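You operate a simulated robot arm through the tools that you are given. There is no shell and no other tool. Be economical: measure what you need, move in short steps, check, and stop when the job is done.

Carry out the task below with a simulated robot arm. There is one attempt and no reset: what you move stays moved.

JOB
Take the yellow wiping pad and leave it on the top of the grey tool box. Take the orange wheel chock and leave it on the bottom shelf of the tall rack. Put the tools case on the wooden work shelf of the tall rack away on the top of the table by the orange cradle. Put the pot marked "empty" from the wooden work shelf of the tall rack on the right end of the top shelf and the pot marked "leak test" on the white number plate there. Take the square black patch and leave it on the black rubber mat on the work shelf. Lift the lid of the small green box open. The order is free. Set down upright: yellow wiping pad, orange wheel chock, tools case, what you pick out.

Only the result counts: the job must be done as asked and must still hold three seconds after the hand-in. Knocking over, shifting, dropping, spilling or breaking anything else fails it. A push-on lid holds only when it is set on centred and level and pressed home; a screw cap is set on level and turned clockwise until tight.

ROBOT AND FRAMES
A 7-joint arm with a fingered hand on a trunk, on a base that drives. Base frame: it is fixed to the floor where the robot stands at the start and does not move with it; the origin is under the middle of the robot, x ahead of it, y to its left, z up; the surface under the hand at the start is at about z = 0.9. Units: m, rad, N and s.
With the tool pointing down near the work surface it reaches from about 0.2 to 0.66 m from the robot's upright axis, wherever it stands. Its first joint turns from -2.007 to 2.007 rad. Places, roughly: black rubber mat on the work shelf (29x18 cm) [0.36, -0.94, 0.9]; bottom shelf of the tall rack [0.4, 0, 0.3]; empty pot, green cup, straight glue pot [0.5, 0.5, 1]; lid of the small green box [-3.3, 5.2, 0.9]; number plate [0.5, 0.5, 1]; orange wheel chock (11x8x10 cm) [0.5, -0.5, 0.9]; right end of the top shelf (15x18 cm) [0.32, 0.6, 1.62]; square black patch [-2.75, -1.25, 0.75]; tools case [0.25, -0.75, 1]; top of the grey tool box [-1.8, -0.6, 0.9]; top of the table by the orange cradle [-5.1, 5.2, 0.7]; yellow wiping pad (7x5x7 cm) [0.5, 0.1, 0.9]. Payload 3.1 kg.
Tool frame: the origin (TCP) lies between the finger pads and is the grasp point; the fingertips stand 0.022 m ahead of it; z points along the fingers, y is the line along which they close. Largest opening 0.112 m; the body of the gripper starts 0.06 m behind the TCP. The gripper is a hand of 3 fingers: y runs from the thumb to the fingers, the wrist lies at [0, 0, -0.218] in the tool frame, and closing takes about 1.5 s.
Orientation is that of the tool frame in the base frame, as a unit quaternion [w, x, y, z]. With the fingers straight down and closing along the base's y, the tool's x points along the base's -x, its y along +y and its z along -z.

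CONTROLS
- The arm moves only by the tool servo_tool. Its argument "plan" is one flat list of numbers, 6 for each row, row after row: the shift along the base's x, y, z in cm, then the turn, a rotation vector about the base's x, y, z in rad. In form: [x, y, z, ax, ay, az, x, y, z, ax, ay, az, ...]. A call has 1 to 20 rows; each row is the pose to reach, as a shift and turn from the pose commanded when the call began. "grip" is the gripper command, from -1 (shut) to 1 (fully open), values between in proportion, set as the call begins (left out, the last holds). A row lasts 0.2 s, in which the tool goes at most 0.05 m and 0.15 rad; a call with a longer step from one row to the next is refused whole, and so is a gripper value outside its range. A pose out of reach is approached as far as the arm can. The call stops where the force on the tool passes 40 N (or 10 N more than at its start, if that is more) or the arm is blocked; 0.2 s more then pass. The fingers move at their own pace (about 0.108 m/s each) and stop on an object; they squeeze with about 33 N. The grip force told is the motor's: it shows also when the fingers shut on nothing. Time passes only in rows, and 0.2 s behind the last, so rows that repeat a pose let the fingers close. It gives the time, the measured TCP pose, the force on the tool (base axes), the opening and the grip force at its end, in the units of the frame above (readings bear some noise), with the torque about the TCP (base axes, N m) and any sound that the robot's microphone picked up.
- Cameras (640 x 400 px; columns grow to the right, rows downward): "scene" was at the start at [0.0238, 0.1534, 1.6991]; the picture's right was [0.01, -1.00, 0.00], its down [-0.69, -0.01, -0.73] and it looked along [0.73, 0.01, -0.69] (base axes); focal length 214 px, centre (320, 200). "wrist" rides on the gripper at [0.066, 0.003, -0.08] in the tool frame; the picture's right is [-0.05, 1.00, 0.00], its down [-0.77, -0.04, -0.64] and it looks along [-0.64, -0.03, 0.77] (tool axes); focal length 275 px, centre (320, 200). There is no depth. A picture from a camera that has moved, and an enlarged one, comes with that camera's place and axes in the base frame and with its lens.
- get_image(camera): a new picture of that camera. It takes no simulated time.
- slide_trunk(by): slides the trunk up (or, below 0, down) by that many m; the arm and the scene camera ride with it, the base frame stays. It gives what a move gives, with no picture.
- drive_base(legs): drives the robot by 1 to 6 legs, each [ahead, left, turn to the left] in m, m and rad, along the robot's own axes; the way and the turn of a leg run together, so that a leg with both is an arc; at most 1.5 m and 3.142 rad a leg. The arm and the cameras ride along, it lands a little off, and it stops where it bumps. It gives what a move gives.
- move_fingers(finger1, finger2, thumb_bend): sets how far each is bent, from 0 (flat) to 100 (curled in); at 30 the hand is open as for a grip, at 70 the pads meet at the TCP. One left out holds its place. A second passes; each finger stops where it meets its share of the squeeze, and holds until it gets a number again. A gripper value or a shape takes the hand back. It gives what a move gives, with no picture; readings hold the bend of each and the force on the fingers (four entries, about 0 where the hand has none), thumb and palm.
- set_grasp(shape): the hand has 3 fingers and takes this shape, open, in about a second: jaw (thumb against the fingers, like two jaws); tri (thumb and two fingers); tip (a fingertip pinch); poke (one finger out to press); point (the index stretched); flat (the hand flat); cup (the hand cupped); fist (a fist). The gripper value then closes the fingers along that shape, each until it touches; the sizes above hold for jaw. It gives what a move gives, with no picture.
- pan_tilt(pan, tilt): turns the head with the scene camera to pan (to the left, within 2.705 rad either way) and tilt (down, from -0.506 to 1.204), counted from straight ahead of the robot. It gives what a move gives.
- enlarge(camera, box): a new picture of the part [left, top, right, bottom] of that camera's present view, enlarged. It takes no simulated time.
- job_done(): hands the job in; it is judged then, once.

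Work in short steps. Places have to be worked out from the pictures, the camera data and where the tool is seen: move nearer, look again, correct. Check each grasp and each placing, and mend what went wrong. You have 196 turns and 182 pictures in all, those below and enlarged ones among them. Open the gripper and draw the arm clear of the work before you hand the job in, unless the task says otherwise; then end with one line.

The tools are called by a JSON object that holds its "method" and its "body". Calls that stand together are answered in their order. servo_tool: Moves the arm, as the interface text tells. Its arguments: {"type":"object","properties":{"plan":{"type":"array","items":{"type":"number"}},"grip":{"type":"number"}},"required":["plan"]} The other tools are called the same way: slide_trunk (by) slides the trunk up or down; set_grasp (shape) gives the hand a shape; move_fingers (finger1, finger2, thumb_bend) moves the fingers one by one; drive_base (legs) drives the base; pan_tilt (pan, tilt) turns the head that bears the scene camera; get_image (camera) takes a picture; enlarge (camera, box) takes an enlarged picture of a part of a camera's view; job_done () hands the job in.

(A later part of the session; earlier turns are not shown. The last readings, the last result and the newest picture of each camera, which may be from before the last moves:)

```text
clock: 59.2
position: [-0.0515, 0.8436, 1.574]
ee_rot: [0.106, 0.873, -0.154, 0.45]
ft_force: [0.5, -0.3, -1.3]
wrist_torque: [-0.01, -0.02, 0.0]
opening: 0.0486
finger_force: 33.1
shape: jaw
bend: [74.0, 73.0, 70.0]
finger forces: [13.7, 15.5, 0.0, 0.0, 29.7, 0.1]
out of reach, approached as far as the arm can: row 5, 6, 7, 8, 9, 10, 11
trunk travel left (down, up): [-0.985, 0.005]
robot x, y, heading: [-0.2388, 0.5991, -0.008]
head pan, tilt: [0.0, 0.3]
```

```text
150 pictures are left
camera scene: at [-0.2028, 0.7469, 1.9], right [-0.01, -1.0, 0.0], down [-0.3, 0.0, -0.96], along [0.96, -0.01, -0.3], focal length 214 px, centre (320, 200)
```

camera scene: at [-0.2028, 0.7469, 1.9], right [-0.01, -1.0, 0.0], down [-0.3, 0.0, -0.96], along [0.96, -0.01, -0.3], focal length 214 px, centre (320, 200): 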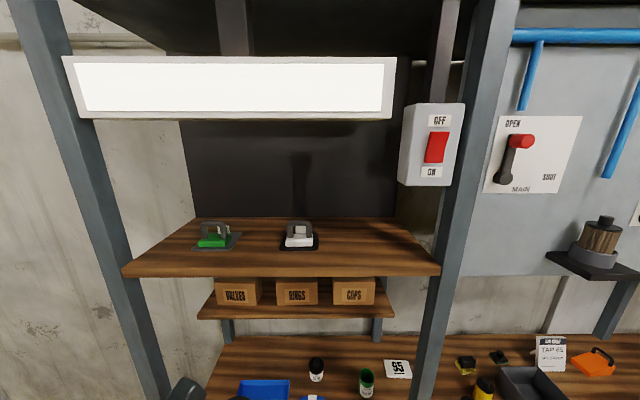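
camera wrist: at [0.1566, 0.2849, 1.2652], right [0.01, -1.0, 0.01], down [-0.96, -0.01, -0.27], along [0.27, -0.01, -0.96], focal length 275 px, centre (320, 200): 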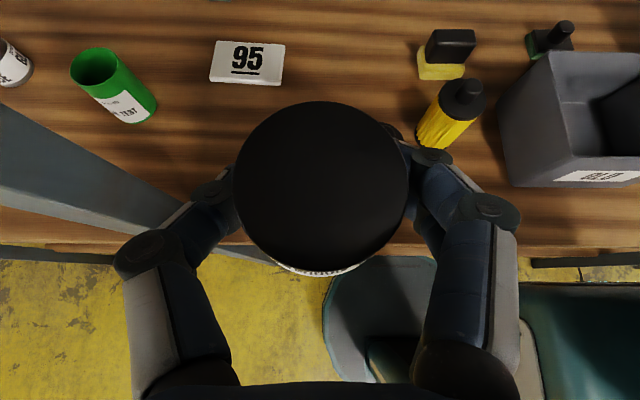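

The arm can't get that high so near the body; I try a more extended pose (forward, then up).

{"method": "servo_tool", "body": {"plan": [3, -2, 0, 0, 0, 0, 6, -4, 0, 0, 0, 0, 9, -6, 1, 0, 0, 0, 11, -8, 4, 0, 0, 0, 12, -9, 7, 0, 0, 0, 13, -10, 10, 0, 0, 0, 13, -10, 13, 0, 0, 0, 13, -10, 13, 0, 0, 0]}}

{"method": "get_image", "body": {"camera": "scene"}}

```text
clock: 61.0
position: [0.1111, 0.7604, 1.5771]
ee_rot: [0.106, 0.874, -0.154, 0.449]
ft_force: [0.0, -0.2, 0.1]
wrist_torque: [0.01, 0.0, 0.04]
opening: 0.0483
finger_force: 32.9
shape: jaw
bend: [74.0, 73.0, 70.0]
finger forces: [14.3, 15.3, 0.0, 0.0, 29.5, 0.1]
out of reach, approached as far as the arm can: row 1, 2, 3, 4, 5, 6, 7, 8
trunk travel left (down, up): [-0.985, 0.005]
robot x, y, heading: [-0.2425, 0.5916, -0.009]
head pan, tilt: [0.0, 0.3]
```

```text
149 pictures are left
camera scene: at [-0.2028, 0.7471, 1.9], right [-0.01, -1.0, 0.0], down [-0.3, 0.0, -0.96], along [0.96, -0.01, -0.3], focal length 214 px, centre (320, 200)
```

scene: 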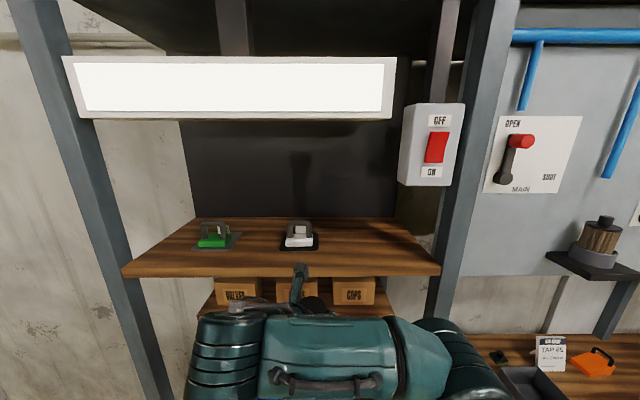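

Likely the arm needs to be more stretched out. I back the base off 0.3 m to test extended poses safely; the base can then carry the pot in.

{"method": "drive_base", "body": {"legs": [[-0.3, 0, 0]]}}

{"method": "servo_tool", "body": {"plan": [4, -2, 0, 0, 0, 0, 8, -4, 0, 0, 0, 0, 12, -6, 0, 0, 0, 0, 16, -8, 0, 0, 0, 0, 18, -9, 4, 0, 0, 0, 19, -10, 8, 0, 0, 0, 20, -11, 12, 0, 0, 0, 20, -11, 14, 0, 0, 0, 20, -11, 14, 0, 0, 0]}}

{"method": "get_image", "body": {"camera": "scene"}}

```text
clock: 63.0
position: [-0.1828, 0.7624, 1.5772]
ee_rot: [0.106, 0.874, -0.155, 0.448]
ft_force: [0.2, 1.0, -0.7]
wrist_torque: [-0.03, 0.0, -0.01]
opening: 0.0485
finger_force: 32.5
shape: jaw
bend: [74.0, 73.0, 70.0]
finger forces: [14.4, 15.3, 0.0, 0.1, 29.6, 0.1]
trunk travel left (down, up): [-0.985, 0.005]
robot x, y, heading: [-0.5323, 0.5979, -0.012]
head pan, tilt: [0.0, 0.3]
```

```text
clock: 65.0
position: [-0.0972, 0.6762, 1.5039]
ee_rot: [0.106, 0.873, -0.155, 0.449]
ft_force: [0.2, 0.7, -1.2]
wrist_torque: [0.02, 0.0, -0.03]
opening: 0.0482
finger_force: 33.4
shape: jaw
bend: [74.0, 73.0, 70.0]
finger forces: [14.6, 15.8, 0.0, 0.0, 30.2, 0.1]
out of reach, approached as far as the arm can: row 1, 2, 3, 4, 5, 6, 7, 8, 9
trunk travel left (down, up): [-0.985, 0.005]
robot x, y, heading: [-0.5354, 0.5979, -0.016]
head pan, tilt: [0.0, 0.3]
```

```text
148 pictures are left
camera scene: at [-0.4976, 0.7505, 1.8999], right [-0.01, -1.0, 0.0], down [-0.3, 0.0, -0.96], along [0.96, -0.01, -0.3], focal length 214 px, centre (320, 200)
```

scene: 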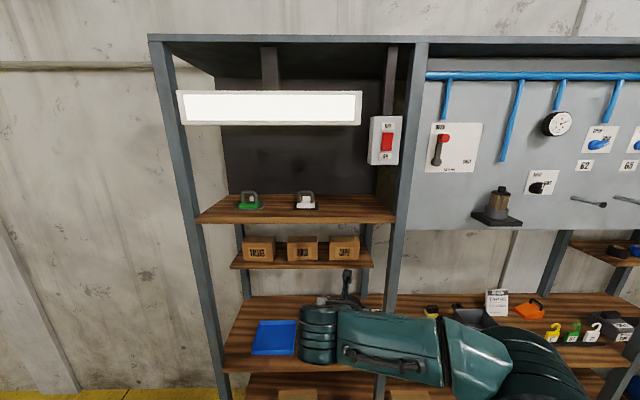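

The arm tops out: the shoulder is low, so the top shelf needs a horizontal hand. I'll set the pot near the work shelf's front edge at ≈(0.255, 0.62) and regrasp it horizontally. First lower the trunk and hand.

{"method": "slide_trunk", "body": {"by": -0.16}}

{"method": "servo_tool", "body": {"plan": [0, -1, -4, 0, 0, 0.07, 0, -2, -8, 0, 0, 0.14, 0, -3, -12, 0, 0, 0.21, 0, -4, -16, 0, 0, 0.28, 0, -5, -20, 0, 0, 0.33, 0, -5, -20, 0, 0, 0.33]}}

{"method": "drive_base", "body": {"legs": [[0.3, 0, 0]]}}

{"method": "pan_tilt", "body": {"pan": 0.0, "tilt": 0.9}}

{"method": "get_image", "body": {"camera": "scene"}}

{"method": "get_image", "body": {"camera": "wrist"}}

```text
clock: 66.8
position: [-0.0971, 0.6771, 1.3446]
ee_rot: [0.106, 0.873, -0.155, 0.449]
ft_force: [0.0, 0.7, -0.7]
wrist_torque: [0.01, 0.03, -0.02]
opening: 0.0479
finger_force: 33.3
shape: jaw
bend: [74.0, 73.0, 70.0]
finger forces: [14.6, 15.7, 0.0, 0.0, 30.2, 0.0]
trunk travel left (down, up): [-0.825, 0.165]
robot x, y, heading: [-0.5322, 0.5983, -0.012]
head pan, tilt: [0.0, 0.3]
```

```text
clock: 68.2
position: [-0.0955, 0.6282, 1.1443]
ee_rot: [0.031, 0.888, -0.01, 0.459]
ft_force: [0.3, -0.5, -0.6]
wrist_torque: [-0.01, 0.0, 0.0]
opening: 0.0477
finger_force: 33.4
shape: jaw
bend: [74.0, 73.0, 70.0]
finger forces: [13.7, 15.6, 0.1, 0.0, 29.4, 0.1]
trunk travel left (down, up): [-0.825, 0.165]
robot x, y, heading: [-0.5357, 0.5971, -0.013]
head pan, tilt: [0.0, 0.3]
```

```text
clock: 70.3
position: [0.2033, 0.623, 1.1452]
ee_rot: [0.032, 0.887, -0.01, 0.46]
ft_force: [0.1, 0.3, -0.4]
wrist_torque: [0.04, -0.04, -0.04]
opening: 0.048
finger_force: 33.1
shape: jaw
bend: [74.0, 73.0, 70.0]
finger forces: [13.7, 15.6, 0.1, 0.0, 29.4, 0.1]
trunk travel left (down, up): [-0.825, 0.165]
robot x, y, heading: [-0.2346, 0.5926, -0.011]
head pan, tilt: [0.0, 0.3]
```

```text
clock: 71.3
position: [0.2033, 0.6235, 1.144]
ee_rot: [0.032, 0.887, -0.01, 0.46]
ft_force: [0.3, 0.0, -0.3]
wrist_torque: [-0.03, -0.03, 0.0]
opening: 0.0478
finger_force: 32.8
shape: jaw
bend: [74.0, 73.0, 70.0]
finger forces: [13.7, 15.7, 0.1, 0.0, 29.4, 0.0]
trunk travel left (down, up): [-0.825, 0.165]
robot x, y, heading: [-0.2384, 0.593, -0.015]
head pan, tilt: [0.0, 0.901]
```

```text
147 pictures are left
camera scene: at [-0.2166, 0.746, 1.6878], right [-0.01, -1.0, 0.0], down [-0.78, 0.01, -0.62], along [0.62, -0.01, -0.78], focal length 214 px, centre (320, 200)
```

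scene: 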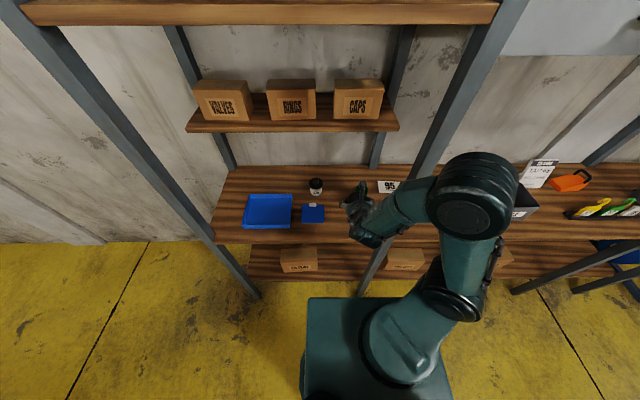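

```text
146 pictures are left
camera wrist: at [0.174, 0.6262, 1.2444], right [-0.07, -1.0, 0.01], down [-0.96, 0.07, -0.27], along [0.26, -0.03, -0.96], focal length 275 px, centre (320, 200)
```

wrist: 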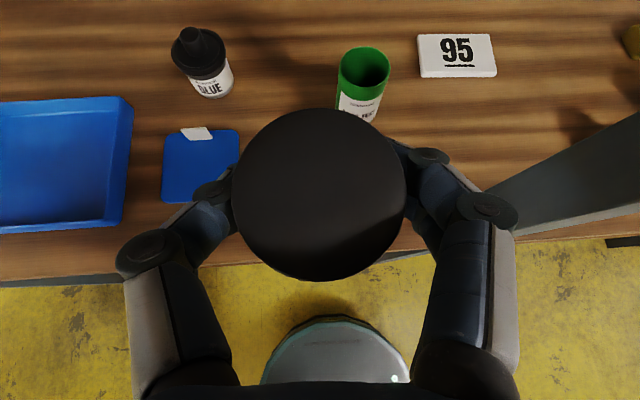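

Clear spot confirmed. I lower the pot at (0.256, 0.61), slow at the end.

{"method": "servo_tool", "body": {"plan": [2, -0.5, -4, 0, 0, 0, 4, -1, -8, 0, 0, 0, 5.3, -1.3, -12, 0, 0, 0, 5.3, -1.3, -16, 0, 0, 0, 5.3, -1.3, -18, 0, 0, 0, 5.3, -1.3, -19, 0, 0, 0, 5.3, -1.3, -19.5, 0, 0, 0, 5.3, -1.3, -19.7, 0, 0, 0]}}

```text
clock: 73.1
position: [0.2562, 0.6115, 0.946]
ee_rot: [0.031, 0.887, -0.01, 0.46]
ft_force: [1.1, -0.3, 4.9]
wrist_torque: [0.01, 0.09, 0.04]
opening: 0.0477
finger_force: 33.0
shape: jaw
bend: [74.0, 73.0, 70.0]
finger forces: [16.4, 17.3, 0.0, 0.0, 30.8, 0.0]
trunk travel left (down, up): [-0.825, 0.165]
robot x, y, heading: [-0.2367, 0.5924, -0.012]
head pan, tilt: [0.0, 0.901]
```

Touched down (5 N). Release, withdraw backwards/up, then pitch the hand to horizontal.

{"method": "servo_tool", "body": {"plan": [0, 0, 0, 0, 0, 0, 0, 0, 0, 0, 0, 0, 0, 0, 0, 0, 0, 0, 0, 0, 0, 0, 0, 0, -2, 0, 2, 0, 0, 0, -4, 0, 5, 0, 0, 0, -8, 0, 7, 0, 0, 0, -12, 0, 9, 0, 0, 0, -16, 0, 9, 0, 0, 0, -18, 0, 9, 0, -0.15, 0, -18, 0, 9, 0, -0.3, 0, -18, 0, 9, 0, -0.45, 0, -18, 0, 9, 0, -0.6, 0], "grip": 1}}

{"method": "get_image", "body": {"camera": "wrist"}}

{"method": "get_image", "body": {"camera": "scene"}}

```text
clock: 75.3
position: [0.1373, 0.5813, 1.0174]
ee_rot: [0.114, 0.837, -0.13, 0.52]
ft_force: [0.0, 0.1, 0.0]
wrist_torque: [-0.04, 0.0, 0.0]
opening: 0.112
finger_force: 0.1
shape: jaw
bend: [30.0, 30.0, 30.0]
finger forces: [0.2, 0.1, 0.0, 0.0, 0.0, 0.0]
out of reach, approached as far as the arm can: row 9, 10, 11
trunk travel left (down, up): [-0.825, 0.165]
robot x, y, heading: [-0.2332, 0.5955, -0.01]
head pan, tilt: [0.0, 0.901]
stopped in row 11: the arm was blocked; the commanded pose is now the measured one
```

```text
145 pictures are left
camera wrist: at [0.0956, 0.5981, 1.1131], right [-0.36, -0.93, 0.01], down [-0.85, 0.32, -0.42], along [0.39, -0.16, -0.91], focal length 275 px, centre (320, 200)
```

wrist: 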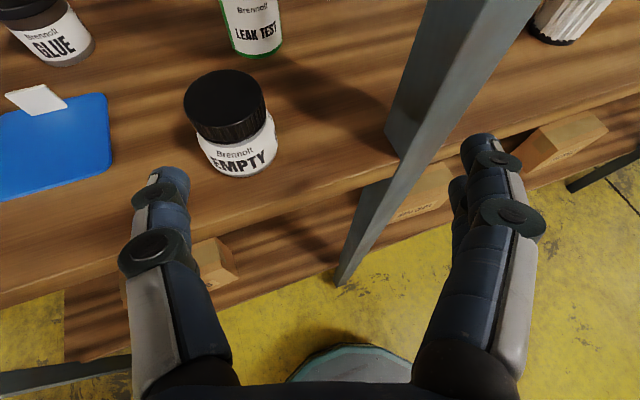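

```text
144 pictures are left
camera scene: at [-0.2163, 0.7515, 1.6873], right [-0.01, -1.0, 0.0], down [-0.78, 0.01, -0.62], along [0.62, -0.01, -0.78], focal length 214 px, centre (320, 200)
```

scene: 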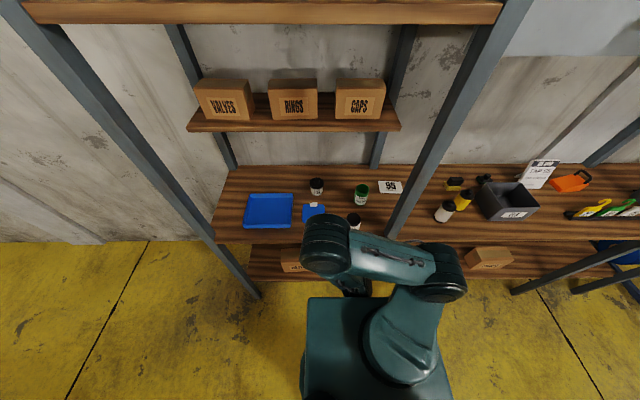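

EMPTY stands fine. The hand is too near the body to go horizontal, so I back the base 0.35 m and then turn the hand level.

{"method": "drive_base", "body": {"legs": [[-0.35, 0, 0]]}}

{"method": "servo_tool", "body": {"plan": [2, 1, 0, 0, 0, 0.07, 4, 1.5, 0, 0, 0, 0.15, 6, 2, 0, 0, 0, 0.23, 8, 2.5, 0, 0, 0, 0.27, 8, 2.5, 0, 0, 0, 0.27]}}

```text
clock: 77.6
position: [-0.2101, 0.5824, 1.0193]
ee_rot: [0.114, 0.836, -0.13, 0.52]
ft_force: [-0.7, -0.5, -0.2]
wrist_torque: [0.02, -0.01, 0.0]
opening: 0.112
finger_force: 0.0
shape: jaw
bend: [30.0, 30.0, 30.0]
finger forces: [0.0, 0.0, 0.0, 0.1, 0.0, 0.0]
trunk travel left (down, up): [-0.825, 0.165]
robot x, y, heading: [-0.5794, 0.5975, -0.008]
head pan, tilt: [0.0, 0.901]
```

```text
clock: 78.8
position: [-0.1298, 0.6061, 1.0187]
ee_rot: [0.042, 0.846, -0.016, 0.531]
ft_force: [0.0, 0.5, 0.7]
wrist_torque: [0.03, 0.03, 0.02]
opening: 0.1122
finger_force: 0.0
shape: jaw
bend: [30.0, 30.0, 30.0]
finger forces: [0.0, 0.0, 0.0, 0.0, 0.0, 0.0]
trunk travel left (down, up): [-0.825, 0.165]
robot x, y, heading: [-0.5848, 0.6012, -0.007]
head pan, tilt: [0.0, 0.901]
```

I level the hand (pointing +x, camera on top) and lower it to z≈0.95, still well in front of the shelf.

{"method": "servo_tool", "body": {"plan": [1, 0.2, -2, 0.009, -0.113, 0.021, 2, 0.3, -4, 0.018, -0.226, 0.042, 3, 0.5, -6, 0.028, -0.338, 0.062, 4, 0.5, -6.9, 0.037, -0.451, 0.083, 4, 0.5, -6.9, 0.037, -0.451, 0.083]}}

{"method": "get_image", "body": {"camera": "wrist"}}

{"method": "get_image", "body": {"camera": "scene"}}

```text
clock: 80.0
position: [-0.0883, 0.6126, 0.9503]
ee_rot: [0.001, 0.707, 0.0, 0.707]
ft_force: [-0.6, -0.3, -0.3]
wrist_torque: [0.03, 0.0, 0.0]
opening: 0.112
finger_force: 0.0
shape: jaw
bend: [30.0, 30.0, 30.0]
finger forces: [0.1, 0.0, 0.0, 0.0, 0.0, 0.1]
trunk travel left (down, up): [-0.825, 0.165]
robot x, y, heading: [-0.5803, 0.5987, -0.012]
head pan, tilt: [0.0, 0.901]
```

```text
143 pictures are left
camera wrist: at [-0.1701, 0.6095, 1.0162], right [0.0, -1.0, -0.05], down [-0.64, 0.03, -0.77], along [0.77, 0.03, -0.63], focal length 275 px, centre (320, 200)
```

wrist: 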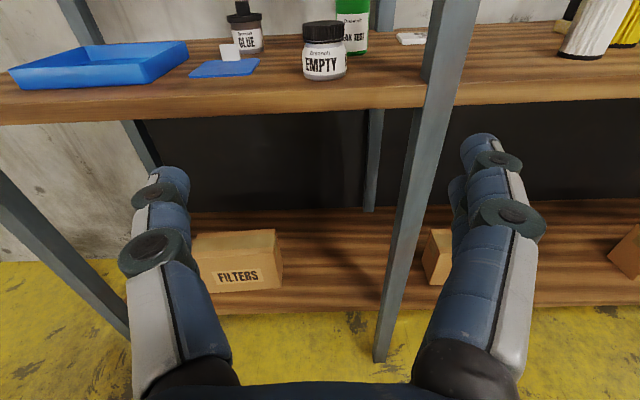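

```text
142 pictures are left
camera scene: at [-0.5635, 0.7505, 1.6877], right [-0.01, -1.0, 0.0], down [-0.78, 0.01, -0.62], along [0.62, -0.01, -0.78], focal length 214 px, centre (320, 200)
```

scene: 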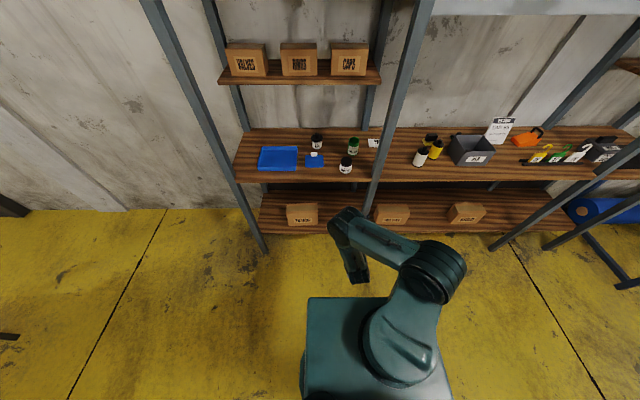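

Hand level; pot is straight ahead at y≈0.611. I drive forward 0.27 m and check.

{"method": "drive_base", "body": {"legs": [[0.27, 0, 0]]}}

{"method": "get_image", "body": {"camera": "wrist"}}

```text
clock: 81.9
position: [0.1785, 0.6075, 0.9504]
ee_rot: [0.002, 0.708, 0.0, 0.707]
ft_force: [-0.5, 0.3, -0.6]
wrist_torque: [-0.02, 0.0, 0.01]
opening: 0.1121
finger_force: 0.1
shape: jaw
bend: [30.0, 30.0, 30.0]
finger forces: [0.0, 0.0, 0.0, 0.0, 0.1, 0.0]
trunk travel left (down, up): [-0.825, 0.165]
robot x, y, heading: [-0.3169, 0.5906, -0.011]
head pan, tilt: [0.0, 0.901]
```

```text
141 pictures are left
camera wrist: at [0.0963, 0.6054, 1.016], right [0.0, -1.0, -0.05], down [-0.64, 0.04, -0.77], along [0.77, 0.03, -0.64], focal length 275 px, centre (320, 200)
```

wrist: 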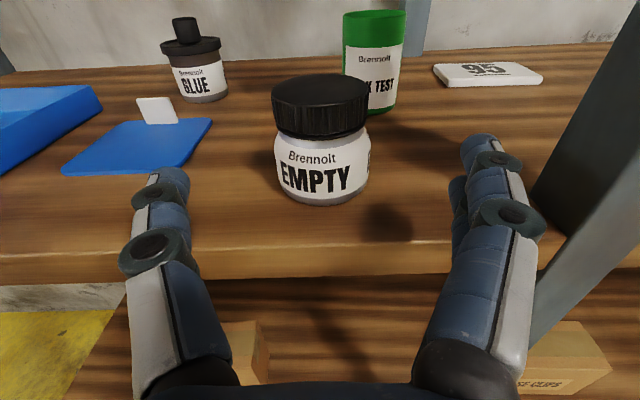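

Pot at ≈(0.255, 0.610). Advance 7.5 cm and close.

{"method": "servo_tool", "body": {"plan": [2.5, 0.2, 0, 0, 0, 0, 5, 0.2, 0, 0, 0, 0, 7.6, 0.2, 0, 0, 0, 0, 7.6, 0.2, 0, 0, 0, 0]}}

{"method": "servo_tool", "body": {"plan": [0, 0, 0, 0, 0, 0, 0, 0, 0, 0, 0, 0, 0, 0, 0, 0, 0, 0, 0, 0, 0, 0, 0, 0, 0, 0, 0, 0, 0, 0, 0, 0, 0, 0, 0, 0, 0, 0, 0, 0, 0, 0, 0, 0, 0, 0, 0, 0], "grip": -1}}

{"method": "get_image", "body": {"camera": "wrist"}}

```text
clock: 82.9
position: [0.2548, 0.6118, 0.9507]
ee_rot: [0.001, 0.707, 0.0, 0.707]
ft_force: [0.7, -0.4, -0.4]
wrist_torque: [0.02, 0.0, 0.0]
opening: 0.1119
finger_force: 0.0
shape: jaw
bend: [30.0, 30.0, 30.0]
finger forces: [0.1, 0.0, 0.1, 0.1, 0.0, 0.1]
trunk travel left (down, up): [-0.825, 0.165]
robot x, y, heading: [-0.3134, 0.5943, -0.011]
head pan, tilt: [0.0, 0.901]
```

```text
clock: 84.7
position: [0.2536, 0.611, 0.9502]
ee_rot: [0.001, 0.707, -0.001, 0.707]
ft_force: [0.3, 1.0, 0.8]
wrist_torque: [-0.01, 0.02, 0.01]
opening: 0.044
finger_force: 33.2
shape: jaw
bend: [73.0, 73.0, 73.0]
finger forces: [13.8, 14.8, 0.1, 0.0, 28.4, 0.1]
trunk travel left (down, up): [-0.825, 0.165]
robot x, y, heading: [-0.316, 0.5952, -0.015]
head pan, tilt: [0.0, 0.901]
```

```text
140 pictures are left
camera wrist: at [0.1726, 0.6076, 1.017], right [0.0, -1.0, -0.05], down [-0.64, 0.04, -0.77], along [0.77, 0.03, -0.64], focal length 275 px, centre (320, 200)
```

wrist: 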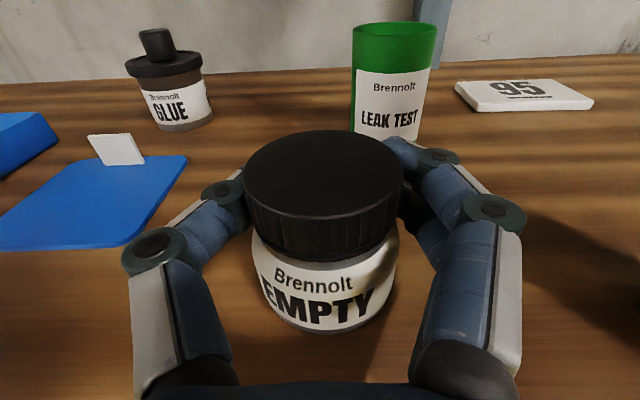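

Held. Lift, back away, raise the trunk, then raise the arm level to z≈1.70.

{"method": "servo_tool", "body": {"plan": [0, 0, 2.5, 0, 0, 0, 0, 0, 5, 0, 0, 0]}}

{"method": "drive_base", "body": {"legs": [[-0.35, 0, 0.012]]}}

{"method": "slide_trunk", "body": {"by": 0.16}}

{"method": "servo_tool", "body": {"plan": [0, 0, 4, 0, 0, 0, 0, 0, 8, 0, 0, 0, 0, 0, 12, 0, 0, 0, 0, 0, 16, 0, 0, 0, 0, 0, 20, 0, 0, 0, 0, 0, 24, 0, 0, 0, 0, 0, 28, 0, 0, 0, 0, 0, 32, 0, 0, 0, 0, 0, 36, 0, 0, 0, 0, 0, 40, 0, 0, 0, 0, 0, 44, 0, 0, 0, 0, 0, 48, 0, 0, 0, 0, 0, 52, 0, 0, 0, 0, 0, 54, 0, 0, 0, 0, 0, 54, 0, 0, 0]}}

{"method": "pan_tilt", "body": {"pan": 0.0, "tilt": 0.4}}

{"method": "get_image", "body": {"camera": "scene"}}

```text
clock: 85.3
position: [0.2547, 0.6091, 0.9996]
ee_rot: [0.0, 0.707, 0.001, 0.707]
ft_force: [-0.6, 1.0, -0.7]
wrist_torque: [-0.03, 0.03, 0.03]
opening: 0.0442
finger_force: 32.7
shape: jaw
bend: [73.0, 73.0, 73.0]
finger forces: [13.6, 14.8, 0.0, 0.1, 28.1, 0.0]
trunk travel left (down, up): [-0.825, 0.165]
robot x, y, heading: [-0.3158, 0.5951, -0.009]
head pan, tilt: [0.0, 0.901]
```

```text
clock: 87.5
position: [-0.0916, 0.6167, 0.9999]
ee_rot: [-0.001, 0.708, 0.004, 0.707]
ft_force: [-0.3, 1.1, -0.5]
wrist_torque: [0.02, 0.0, 0.02]
opening: 0.044
finger_force: 33.0
shape: jaw
bend: [73.0, 73.0, 73.0]
finger forces: [13.5, 14.8, 0.0, 0.0, 28.3, 0.0]
trunk travel left (down, up): [-0.825, 0.165]
robot x, y, heading: [-0.6626, 0.5993, -0.007]
head pan, tilt: [0.0, 0.901]
```

```text
clock: 89.4
position: [-0.0907, 0.6161, 1.1599]
ee_rot: [-0.002, 0.707, 0.003, 0.707]
ft_force: [0.4, -0.3, -0.8]
wrist_torque: [0.0, 0.0, -0.01]
opening: 0.0441
finger_force: 33.2
shape: jaw
bend: [73.0, 73.0, 73.0]
finger forces: [13.7, 14.9, 0.0, 0.0, 28.2, 0.2]
trunk travel left (down, up): [-0.985, 0.005]
robot x, y, heading: [-0.6618, 0.5982, -0.006]
head pan, tilt: [0.0, 0.901]
```

```text
clock: 92.6
position: [-0.0694, 0.6223, 1.6728]
ee_rot: [-0.008, 0.702, -0.002, 0.713]
ft_force: [1.0, -0.5, -0.4]
wrist_torque: [-0.04, 0.03, 0.0]
opening: 0.0432
finger_force: 32.4
shape: jaw
bend: [73.0, 74.0, 73.0]
finger forces: [13.6, 15.7, 0.0, 0.0, 27.6, 0.0]
out of reach, approached as far as the arm can: row 13, 14, 15
trunk travel left (down, up): [-0.985, 0.005]
robot x, y, heading: [-0.6579, 0.5966, -0.008]
head pan, tilt: [0.0, 0.901]
```

```text
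clock: 93.5
position: [-0.0671, 0.6233, 1.6707]
ee_rot: [-0.007, 0.702, -0.001, 0.712]
ft_force: [-0.3, -0.3, -0.9]
wrist_torque: [-0.02, -0.03, -0.03]
opening: 0.0432
finger_force: 33.3
shape: jaw
bend: [73.0, 74.0, 73.0]
finger forces: [13.6, 15.7, 0.0, 0.0, 27.8, 0.0]
trunk travel left (down, up): [-0.985, 0.005]
robot x, y, heading: [-0.661, 0.5964, -0.002]
head pan, tilt: [0.0, 0.4]
```

```text
139 pictures are left
camera scene: at [-0.626, 0.75, 1.8907], right [0.0, -1.0, 0.0], down [-0.39, 0.0, -0.92], along [0.92, 0.0, -0.39], focal length 214 px, centre (320, 200)
```

scene: 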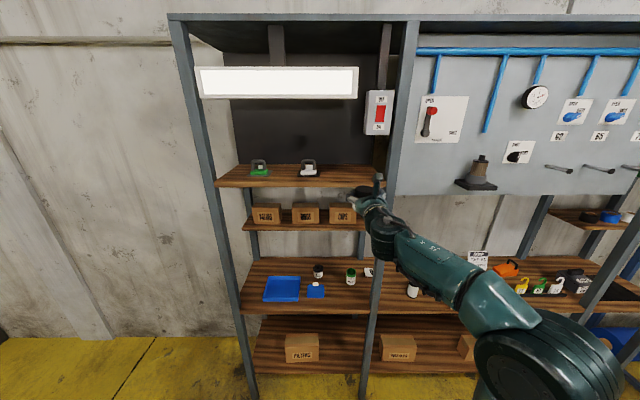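

Almost high enough (1.672) — pulling in 10 cm gives more height.

{"method": "servo_tool", "body": {"plan": [-4, 0, 0, 0, 0, 0, -8, 0, 1, 0, 0, 0, -12, 0, 2.5, 0, 0.01, 0, -13, 0, 4.5, 0, 0.013, 0, -13, 0, 4.5, 0, 0.013, 0]}}

```text
clock: 94.7
position: [-0.2162, 0.6066, 1.6548]
ee_rot: [-0.003, 0.711, 0.002, 0.703]
ft_force: [1.0, 0.6, 0.1]
wrist_torque: [-0.02, 0.07, -0.01]
opening: 0.0427
finger_force: 33.4
shape: jaw
bend: [74.0, 74.0, 73.0]
finger forces: [13.6, 15.5, 0.1, 0.0, 27.5, 0.1]
out of reach, approached as far as the arm can: row 1, 2, 3, 4, 5
trunk travel left (down, up): [-0.985, 0.005]
robot x, y, heading: [-0.6629, 0.5949, -0.01]
head pan, tilt: [0.0, 0.4]
```

I'll find the best height: go back out to rel ~0.57 with a slight upward pitch (~4.5°).

{"method": "slide_trunk", "body": {"by": 0.005}}

{"method": "servo_tool", "body": {"plan": [4, 0, 0, 0, -0.03, 0, 8, 0, 0.5, 0, -0.06, 0, 11, 0, 2, 0, -0.09, 0, 12, 0, 3.5, 0, -0.09, 0, 12, 0, 3.5, 0, -0.09, 0]}}

```text
clock: 95.2
position: [-0.2189, 0.6073, 1.6614]
ee_rot: [-0.003, 0.71, 0.003, 0.704]
ft_force: [0.1, -0.2, -0.3]
wrist_torque: [0.01, -0.02, -0.01]
opening: 0.0425
finger_force: 32.7
shape: jaw
bend: [74.0, 74.0, 73.0]
finger forces: [13.5, 15.6, 0.0, 0.0, 27.5, 0.1]
trunk travel left (down, up): [-0.99, 0.0]
robot x, y, heading: [-0.6585, 0.5938, -0.009]
head pan, tilt: [0.0, 0.4]
```

```text
clock: 96.4
position: [-0.0998, 0.607, 1.6961]
ee_rot: [-0.003, 0.677, 0.003, 0.736]
ft_force: [0.0, 0.4, -1.3]
wrist_torque: [-0.02, 0.03, 0.01]
opening: 0.0424
finger_force: 33.0
shape: jaw
bend: [74.0, 74.0, 74.0]
finger forces: [13.5, 15.1, 0.1, 0.0, 27.2, 0.0]
trunk travel left (down, up): [-0.99, 0.0]
robot x, y, heading: [-0.6585, 0.5958, -0.003]
head pan, tilt: [0.0, 0.4]
```

z=1.696 reached with 4.8° tilt. Try levelling by 0.06 rad at z≈1.69.

{"method": "servo_tool", "body": {"plan": [0, 0, -0.3, 0, 0.03, 0, 0, 0, -0.6, 0, 0.06, 0, 0, 0, -0.6, 0, 0.06, 0]}}

{"method": "get_image", "body": {"camera": "wrist"}}

```text
clock: 97.2
position: [-0.0998, 0.6052, 1.6929]
ee_rot: [-0.003, 0.687, 0.001, 0.727]
ft_force: [0.1, 0.2, -0.2]
wrist_torque: [-0.03, -0.03, -0.02]
opening: 0.042
finger_force: 33.1
shape: jaw
bend: [74.0, 74.0, 74.0]
finger forces: [13.5, 15.1, 0.0, 0.0, 27.3, 0.1]
trunk travel left (down, up): [-0.99, 0.0]
robot x, y, heading: [-0.6613, 0.5983, -0.005]
head pan, tilt: [0.0, 0.4]
```

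```text
138 pictures are left
camera wrist: at [-0.1846, 0.6019, 1.7539], right [0.01, -1.0, -0.05], down [-0.59, 0.03, -0.81], along [0.81, 0.04, -0.59], focal length 275 px, centre (320, 200)
```

wrist: 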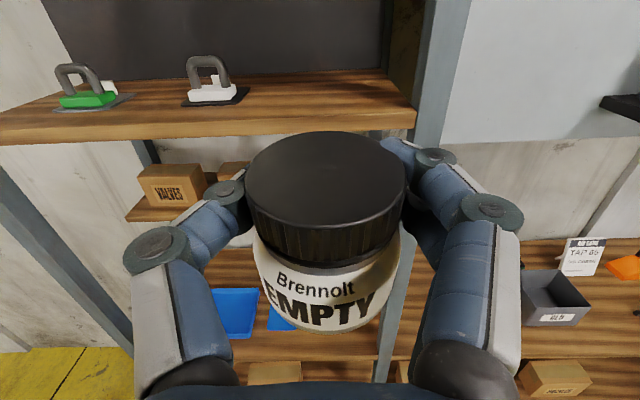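

Good: 3° tilt, z=1.693. Drive 0.39 m ahead and 1.5 cm left with the pot above the shelf.

{"method": "drive_base", "body": {"legs": [[0.0, 0.015, 0], [0.3, 0, 0]]}}

{"method": "get_image", "body": {"camera": "wrist"}}

{"method": "get_image", "body": {"camera": "scene"}}

```text
clock: 99.6
position: [0.1971, 0.6182, 1.6938]
ee_rot: [-0.002, 0.687, 0.001, 0.727]
ft_force: [-0.4, -0.7, -0.4]
wrist_torque: [0.03, 0.03, -0.01]
opening: 0.0422
finger_force: 33.0
shape: jaw
bend: [74.0, 74.0, 74.0]
finger forces: [13.4, 15.1, 0.0, 0.1, 27.3, 0.1]
trunk travel left (down, up): [-0.99, 0.0]
robot x, y, heading: [-0.3656, 0.6124, -0.007]
head pan, tilt: [0.0, 0.4]
```

```text
137 pictures are left
camera wrist: at [0.1106, 0.6154, 1.7543], right [0.01, -1.0, -0.05], down [-0.59, 0.03, -0.81], along [0.81, 0.04, -0.59], focal length 275 px, centre (320, 200)
```

wrist: 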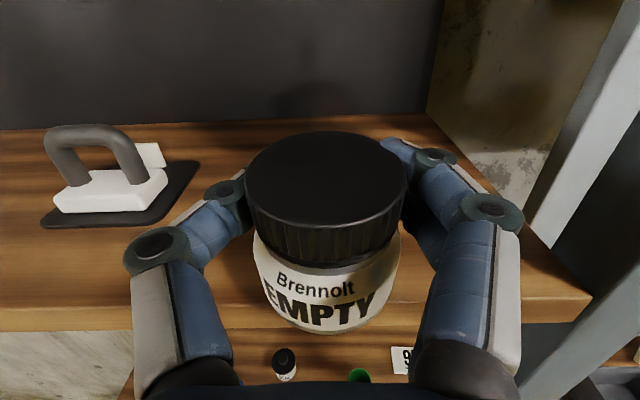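

```text
136 pictures are left
camera scene: at [-0.3313, 0.7634, 1.8958], right [-0.01, -1.0, 0.0], down [-0.39, 0.0, -0.92], along [0.92, -0.01, -0.39], focal length 214 px, centre (320, 200)
```

scene: 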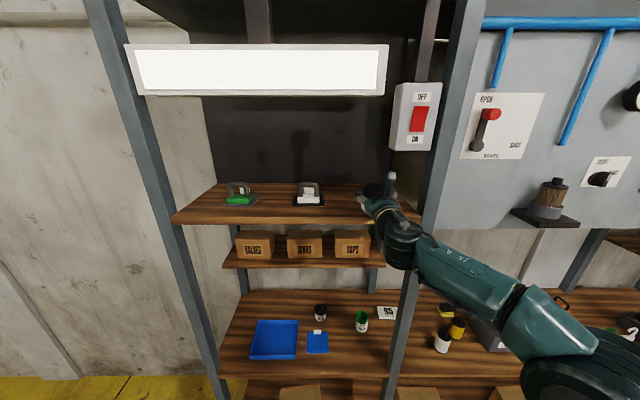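

Clear on all sides; 10 cm more ahead.

{"method": "drive_base", "body": {"legs": [[0.1, 0, 0]]}}

{"method": "servo_tool", "body": {"plan": [0, 0, -0.8, 0, 0, 0, 0, 0, -1.4, 0, 0, 0, 0, 0, -1.9, 0, 0.02, 0, 0, 0, -2.2, 0, 0.03, 0, 0, 0, -2.4, 0, 0.03, 0]}}

{"method": "get_image", "body": {"camera": "wrist"}}

```text
clock: 100.8
position: [0.2929, 0.6178, 1.6939]
ee_rot: [-0.003, 0.686, 0.001, 0.727]
ft_force: [-0.1, -0.1, -0.9]
wrist_torque: [0.03, 0.0, -0.01]
opening: 0.0422
finger_force: 32.6
shape: jaw
bend: [74.0, 74.0, 74.0]
finger forces: [13.4, 15.1, 0.1, 0.0, 27.2, 0.1]
trunk travel left (down, up): [-0.99, 0.0]
robot x, y, heading: [-0.2658, 0.6098, -0.006]
head pan, tilt: [0.0, 0.4]
```

```text
clock: 102.0
position: [0.2942, 0.6197, 1.6697]
ee_rot: [-0.002, 0.696, 0.001, 0.718]
ft_force: [3.6, 0.7, 14.1]
wrist_torque: [-0.21, -0.02, 0.04]
opening: 0.042
finger_force: 33.2
shape: jaw
bend: [73.0, 74.0, 74.0]
finger forces: [16.4, 18.3, 0.0, 0.0, 28.0, 0.0]
trunk travel left (down, up): [-0.99, 0.0]
robot x, y, heading: [-0.2703, 0.6092, -0.005]
head pan, tilt: [0.0, 0.4]
```

```text
135 pictures are left
camera wrist: at [0.2099, 0.615, 1.7337], right [0.01, -1.0, -0.05], down [-0.61, 0.03, -0.79], along [0.79, 0.04, -0.61], focal length 275 px, centre (320, 200)
```

wrist: 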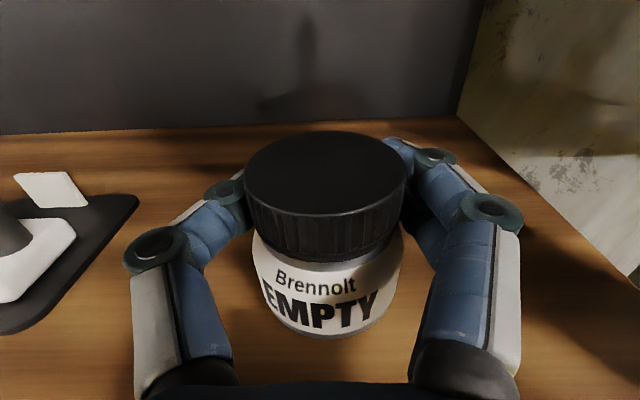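

Touching (14 N, tilt 1.8°). Ease up 1 mm, open, and back the base out.

{"method": "servo_tool", "body": {"plan": [0, 0, 0.15, 0, 0, 0, 0, 0, 0.15, 0, 0, 0]}}

{"method": "servo_tool", "body": {"plan": [0, 0, 0, 0, 0, 0, 0, 0, 0, 0, 0, 0, 0, 0, 0, 0, 0, 0, 0, 0, 0, 0, 0, 0, 0, 0, 0, 0, 0, 0, 0, 0, 0, 0, 0, 0], "grip": 1}}

{"method": "get_image", "body": {"camera": "wrist"}}

```text
clock: 102.6
position: [0.2939, 0.6179, 1.6701]
ee_rot: [-0.003, 0.697, 0.001, 0.717]
ft_force: [2.9, 0.6, 13.8]
wrist_torque: [-0.26, -0.05, 0.05]
opening: 0.042
finger_force: 32.8
shape: jaw
bend: [73.0, 74.0, 74.0]
finger forces: [16.3, 18.5, 0.1, 0.1, 27.9, 0.0]
trunk travel left (down, up): [-0.99, 0.0]
robot x, y, heading: [-0.2679, 0.6116, -0.011]
head pan, tilt: [0.0, 0.4]
```

```text
clock: 104.0
position: [0.2945, 0.6193, 1.6693]
ee_rot: [-0.003, 0.698, 0.002, 0.716]
ft_force: [-0.1, 0.0, 0.4]
wrist_torque: [-0.01, 0.01, 0.01]
opening: 0.1122
finger_force: 0.1
shape: jaw
bend: [30.0, 30.0, 30.0]
finger forces: [0.0, 0.1, 0.0, 0.0, 0.1, 0.0]
trunk travel left (down, up): [-0.99, 0.0]
robot x, y, heading: [-0.2697, 0.6125, -0.009]
head pan, tilt: [0.0, 0.4]
```

```text
134 pictures are left
camera wrist: at [0.211, 0.6148, 1.7333], right [0.01, -1.0, -0.05], down [-0.62, 0.03, -0.79], along [0.79, 0.04, -0.61], focal length 275 px, centre (320, 200)
```

wrist: 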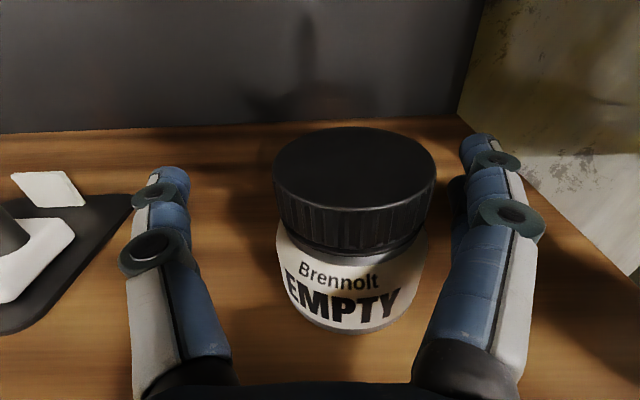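

EMPTY stands on the top shelf. Back out, lower the trunk and the arm.

{"method": "drive_base", "body": {"legs": [[-0.4, 0, 0.01]]}}

{"method": "slide_trunk", "body": {"by": -0.165}}

{"method": "enlarge", "body": {"camera": "scene", "box": [200, 80, 440, 230]}}

{"method": "servo_tool", "body": {"plan": [0, 0, -4, 0, 0, 0, 0, 0, -8, 0, 0, 0, -2, 0, -12, 0, 0.12, 0, -4, 0, -16, 0, 0.24, 0, -6, 0, -20, 0, 0.36, 0, -8, 0, -24, 0, 0.48, 0, -10, 0, -26, 0, 0.6, 0, -11, 0, -28, 0, 0.72, 0, -12, 0, -30, 0, 0.84, 0, -13, 0, -32, 0, 0.96, 0, -13, 0, -32, 0, 1.08, 0, -13, 0, -32, 0, 1.2, 0, -13, 0, -32, 0, 1.32, 0, -13, 0, -32, 0, 1.44, 0, -13, 0, -32, 0, 1.55, 0]}}

```text
clock: 106.4
position: [-0.0895, 0.6214, 1.6678]
ee_rot: [-0.003, 0.698, 0.002, 0.716]
ft_force: [-0.1, -0.3, -0.1]
wrist_torque: [-0.01, 0.03, 0.0]
opening: 0.112
finger_force: 0.0
shape: jaw
bend: [30.0, 30.0, 30.0]
finger forces: [0.1, 0.0, 0.0, 0.0, 0.0, 0.0]
trunk travel left (down, up): [-0.99, 0.0]
robot x, y, heading: [-0.6514, 0.6111, -0.004]
head pan, tilt: [0.0, 0.4]
```

```text
clock: 108.3
position: [-0.091, 0.6207, 1.5037]
ee_rot: [-0.004, 0.698, 0.002, 0.716]
ft_force: [0.0, -0.4, -0.2]
wrist_torque: [0.0, -0.02, -0.03]
opening: 0.1119
finger_force: 0.1
shape: jaw
bend: [30.0, 30.0, 30.0]
finger forces: [0.0, 0.0, 0.0, 0.0, 0.0, 0.0]
trunk travel left (down, up): [-0.825, 0.165]
robot x, y, heading: [-0.6503, 0.6127, -0.002]
head pan, tilt: [0.0, 0.4]
```

```text
2.67 times, centred on (320, 155) of scene
camera zoom: at [-0.6174, 0.7653, 1.7308], right [-0.01, -1.0, 0.0], down [-0.39, 0.0, -0.92], along [0.92, -0.01, -0.39], focal length 572 px, centre (320, 320)
```

zoom: 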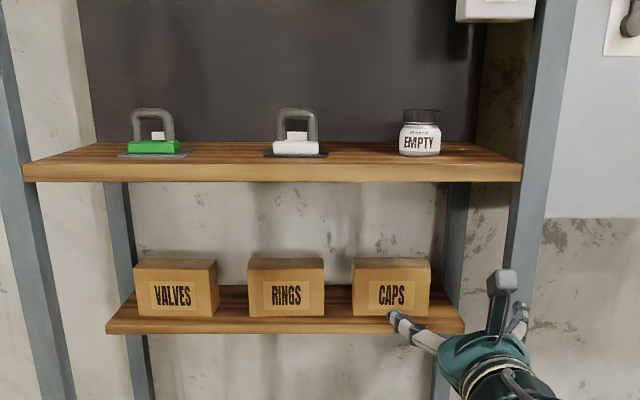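

```text
clock: 111.5
position: [-0.2872, 0.654, 1.0271]
ee_rot: [0.003, 0.996, 0.003, 0.093]
ft_force: [1.0, -0.1, -0.1]
wrist_torque: [-0.04, -0.02, 0.03]
opening: 0.1119
finger_force: 0.1
shape: jaw
bend: [30.0, 30.0, 30.0]
finger forces: [0.1, 0.0, 0.0, 0.0, 0.1, 0.0]
out of reach, approached as far as the arm can: row 9, 10, 11, 12, 13, 14, 15
trunk travel left (down, up): [-0.825, 0.165]
robot x, y, heading: [-0.6514, 0.6139, -0.007]
head pan, tilt: [0.0, 0.4]
```

EMPTY is placed on the right end. Now finish bringing the hand vertical and unroll −1.83 rad at z≈1.15.

{"method": "servo_tool", "body": {"plan": [1, 0, 4, 0, 0.09, 0, 2, 0, 8, 0, 0.186, 0, 3, 0, 12, 0, 0.186, 0]}}

{"method": "servo_tool", "body": {"plan": [0, 0, 0, 0, 0, -0.15, 0, 0, 0, 0, 0, -0.3, 0, 0, 0, 0, 0, -0.45, 0, 0, 0, 0, 0, -0.6, 0, 0, 0, 0, 0, -0.75, 0, 0, 0, 0, 0, -0.9, 0, 0, 0, 0, 0, -1.05, 0, 0, 0, 0, 0, -1.2, 0, 0, 0, 0, 0, -1.35, 0, 0, 0, 0, 0, -1.5, 0, 0, 0, 0, 0, -1.65, 0, 0, 0, 0, 0, -1.8, 0, 0, 0, 0, 0, -1.83]}}

{"method": "drive_base", "body": {"legs": [[0, -0.6, 0], [0.45, 0, 0]]}}

{"method": "get_image", "body": {"camera": "wrist"}}

```text
clock: 112.3
position: [-0.276, 0.6527, 0.9813]
ee_rot: [0.001, 1.0, 0.002, 0.0]
ft_force: [0.3, -0.4, -0.2]
wrist_torque: [-0.01, 0.0, -0.04]
opening: 0.1121
finger_force: 0.1
shape: jaw
bend: [30.0, 30.0, 30.0]
finger forces: [0.1, 0.0, 0.1, 0.0, 0.0, 0.1]
out of reach, approached as far as the arm can: row 1, 2, 3
trunk travel left (down, up): [-0.825, 0.165]
robot x, y, heading: [-0.6541, 0.6171, -0.009]
head pan, tilt: [0.0, 0.4]
```

```text
clock: 115.1
position: [-0.2751, 0.6536, 0.9887]
ee_rot: [-0.001, -0.611, 0.792, 0.0]
ft_force: [0.2, 0.1, -1.8]
wrist_torque: [0.0, 0.0, -0.01]
opening: 0.1119
finger_force: 0.0
shape: jaw
bend: [30.0, 30.0, 30.0]
finger forces: [0.1, 0.1, 0.0, 0.1, 0.1, 0.0]
out of reach, approached as far as the arm can: row 2, 3, 4, 5
trunk travel left (down, up): [-0.825, 0.165]
robot x, y, heading: [-0.6522, 0.6117, -0.01]
head pan, tilt: [0.0, 0.4]
```

```text
clock: 120.7
position: [0.1635, 0.0555, 0.9873]
ee_rot: [-0.001, -0.612, 0.791, 0.001]
ft_force: [0.8, -0.2, -0.4]
wrist_torque: [0.0, -0.01, 0.0]
opening: 0.1121
finger_force: 0.0
shape: jaw
bend: [30.0, 30.0, 30.0]
finger forces: [0.0, 0.1, 0.0, 0.0, 0.1, 0.0]
trunk travel left (down, up): [-0.825, 0.165]
robot x, y, heading: [-0.2187, 0.0134, -0.002]
head pan, tilt: [0.0, 0.4]
```

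```text
132 pictures are left
camera wrist: at [0.1428, -0.0085, 1.0687], right [-0.96, 0.29, 0.0], down [0.23, 0.74, 0.63], along [0.18, 0.61, -0.77], focal length 275 px, centre (320, 200)
```

wrist: 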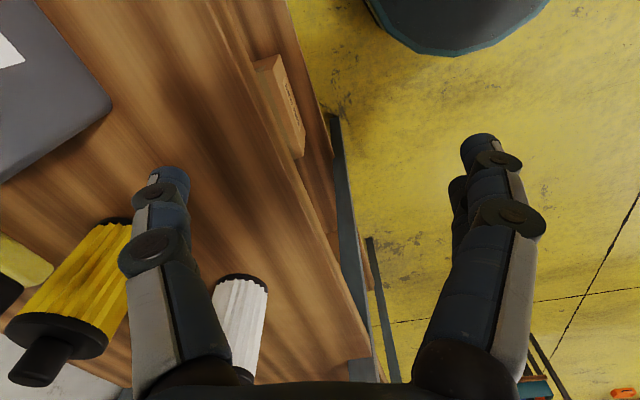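

Raise the hand to clear everything, then move the base forward.

{"method": "servo_tool", "body": {"plan": [0, 0, 4, 0, 0, 0, 0, 0, 8, 0, 0, 0, 0, 0, 12, 0, 0, 0, 0, 0, 16, 0, 0, 0, 0, 0, 19, 0, 0, 0]}}

{"method": "drive_base", "body": {"legs": [[0.2, 0, 0]]}}

{"method": "servo_tool", "body": {"plan": [0, 4, 0, 0, 0, 0, 0, 8, 0, 0, 0, 0, 0, 12, 0, 0, 0, 0, 0, 16, 0, 0, 0, 0, 0, 20, 0, 0, 0, 0, 0, 24, 0, 0, 0, 0, 0, 27, 0, 0, 0, 0]}}

{"method": "get_image", "body": {"camera": "wrist"}}

```text
clock: 121.9
position: [0.1611, 0.0532, 1.1804]
ee_rot: [-0.002, -0.613, 0.79, 0.002]
ft_force: [0.4, 0.0, -1.0]
wrist_torque: [0.01, 0.0, 0.01]
opening: 0.1123
finger_force: 0.0
shape: jaw
bend: [30.0, 30.0, 30.0]
finger forces: [0.1, 0.0, 0.0, 0.0, 0.0, 0.1]
trunk travel left (down, up): [-0.825, 0.165]
robot x, y, heading: [-0.2116, 0.0141, -0.005]
head pan, tilt: [0.0, 0.4]
```

```text
clock: 123.5
position: [0.3597, 0.0537, 1.1799]
ee_rot: [-0.002, -0.613, 0.79, 0.001]
ft_force: [0.2, -0.3, -0.7]
wrist_torque: [-0.03, 0.0, -0.01]
opening: 0.112
finger_force: 0.1
shape: jaw
bend: [30.0, 30.0, 30.0]
finger forces: [0.0, 0.0, 0.1, 0.0, 0.0, 0.1]
trunk travel left (down, up): [-0.825, 0.165]
robot x, y, heading: [-0.0118, 0.0111, 0.003]
head pan, tilt: [0.0, 0.4]
```

```text
clock: 125.1
position: [0.3578, 0.3259, 1.1768]
ee_rot: [-0.003, -0.612, 0.791, 0.001]
ft_force: [0.3, -0.6, 0.2]
wrist_torque: [-0.01, 0.0, 0.02]
opening: 0.1119
finger_force: 0.0
shape: jaw
bend: [30.0, 30.0, 30.0]
finger forces: [0.0, 0.0, 0.0, 0.1, 0.0, 0.0]
trunk travel left (down, up): [-0.825, 0.165]
robot x, y, heading: [-0.0121, 0.0096, -0.0]
head pan, tilt: [0.0, 0.4]
```

```text
131 pictures are left
camera wrist: at [0.339, 0.2621, 1.2566], right [-0.96, 0.29, 0.0], down [0.23, 0.74, 0.63], along [0.18, 0.61, -0.77], focal length 275 px, centre (320, 200)
```

wrist: 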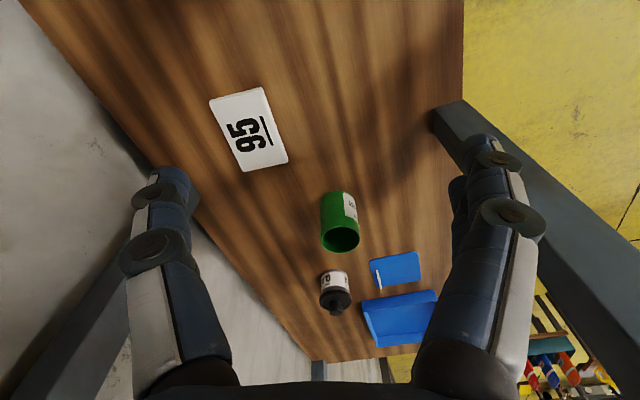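

Cup confirmed at ≈(0.396, 0.557), plate centre ≈(0.477, 0.396). I tilt the hand 35° toward the cup and go to a point above it.

{"method": "servo_tool", "body": {"plan": [0.6, 3.5, 0, 0.1, -0.027, 0, 1.2, 7, 0, 0.2, -0.053, 0, 2, 11, -1, 0.3, -0.08, 0, 2.6, 15, -3, 0.4, -0.107, 0, 3.2, 19, -5, 0.5, -0.134, 0, 3.9, 22.5, -8, 0.589, -0.159, 0, 3.9, 23.1, -11, 0.589, -0.159, 0, 3.9, 23.1, -11, 0.589, -0.159, 0]}}

{"method": "get_image", "body": {"camera": "wrist"}}

{"method": "pan_tilt", "body": {"pan": 0.5, "tilt": 0.7}}

{"method": "get_image", "body": {"camera": "scene"}}

```text
clock: 126.9
position: [0.3972, 0.5557, 1.0684]
ee_rot: [0.238, -0.585, 0.753, 0.183]
ft_force: [0.4, -0.5, 0.5]
wrist_torque: [-0.01, 0.0, 0.03]
opening: 0.1121
finger_force: 0.1
shape: jaw
bend: [30.0, 30.0, 30.0]
finger forces: [0.1, 0.0, 0.1, 0.1, 0.0, 0.0]
trunk travel left (down, up): [-0.825, 0.165]
robot x, y, heading: [-0.0119, 0.0127, -0.003]
head pan, tilt: [0.0, 0.4]
```

```text
130 pictures are left
camera wrist: at [0.3688, 0.4605, 1.0973], right [-0.96, 0.29, 0.02], down [0.1, 0.25, 0.96], along [0.27, 0.92, -0.27], focal length 275 px, centre (320, 200)
```

wrist: 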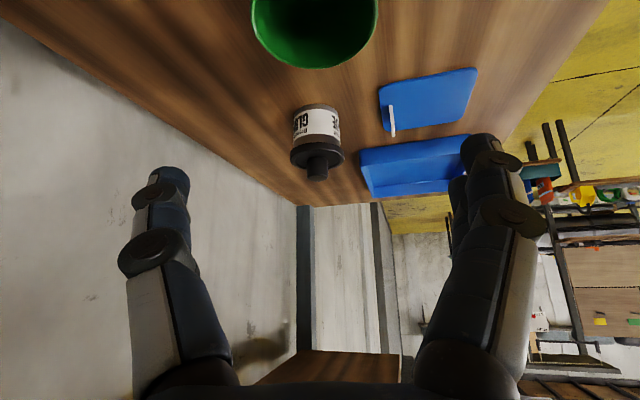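

```text
clock: 127.9
position: [0.3971, 0.557, 1.0693]
ee_rot: [0.238, -0.586, 0.753, 0.181]
ft_force: [0.0, 0.1, 0.5]
wrist_torque: [-0.01, 0.02, -0.01]
opening: 0.1119
finger_force: 0.1
shape: jaw
bend: [30.0, 30.0, 30.0]
finger forces: [0.0, 0.1, 0.1, 0.0, 0.0, 0.0]
trunk travel left (down, up): [-0.825, 0.165]
robot x, y, heading: [-0.0136, 0.0118, -0.001]
head pan, tilt: [0.499, 0.7]
```

```text
129 pictures are left
camera scene: at [0.0015, 0.2052, 1.7039], right [0.48, -0.88, 0.0], down [-0.57, -0.31, -0.77], along [0.67, 0.36, -0.64], focal length 214 px, centre (320, 200)
```

scene: 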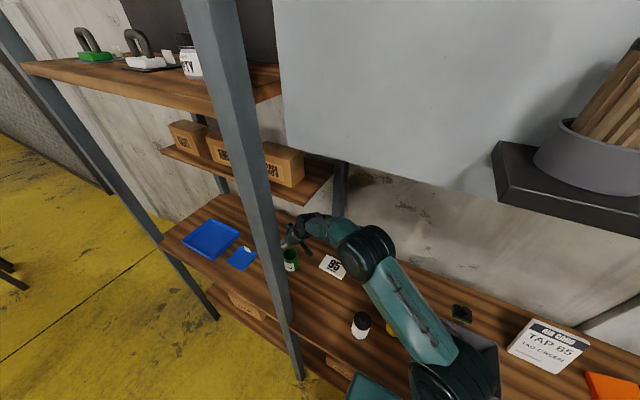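

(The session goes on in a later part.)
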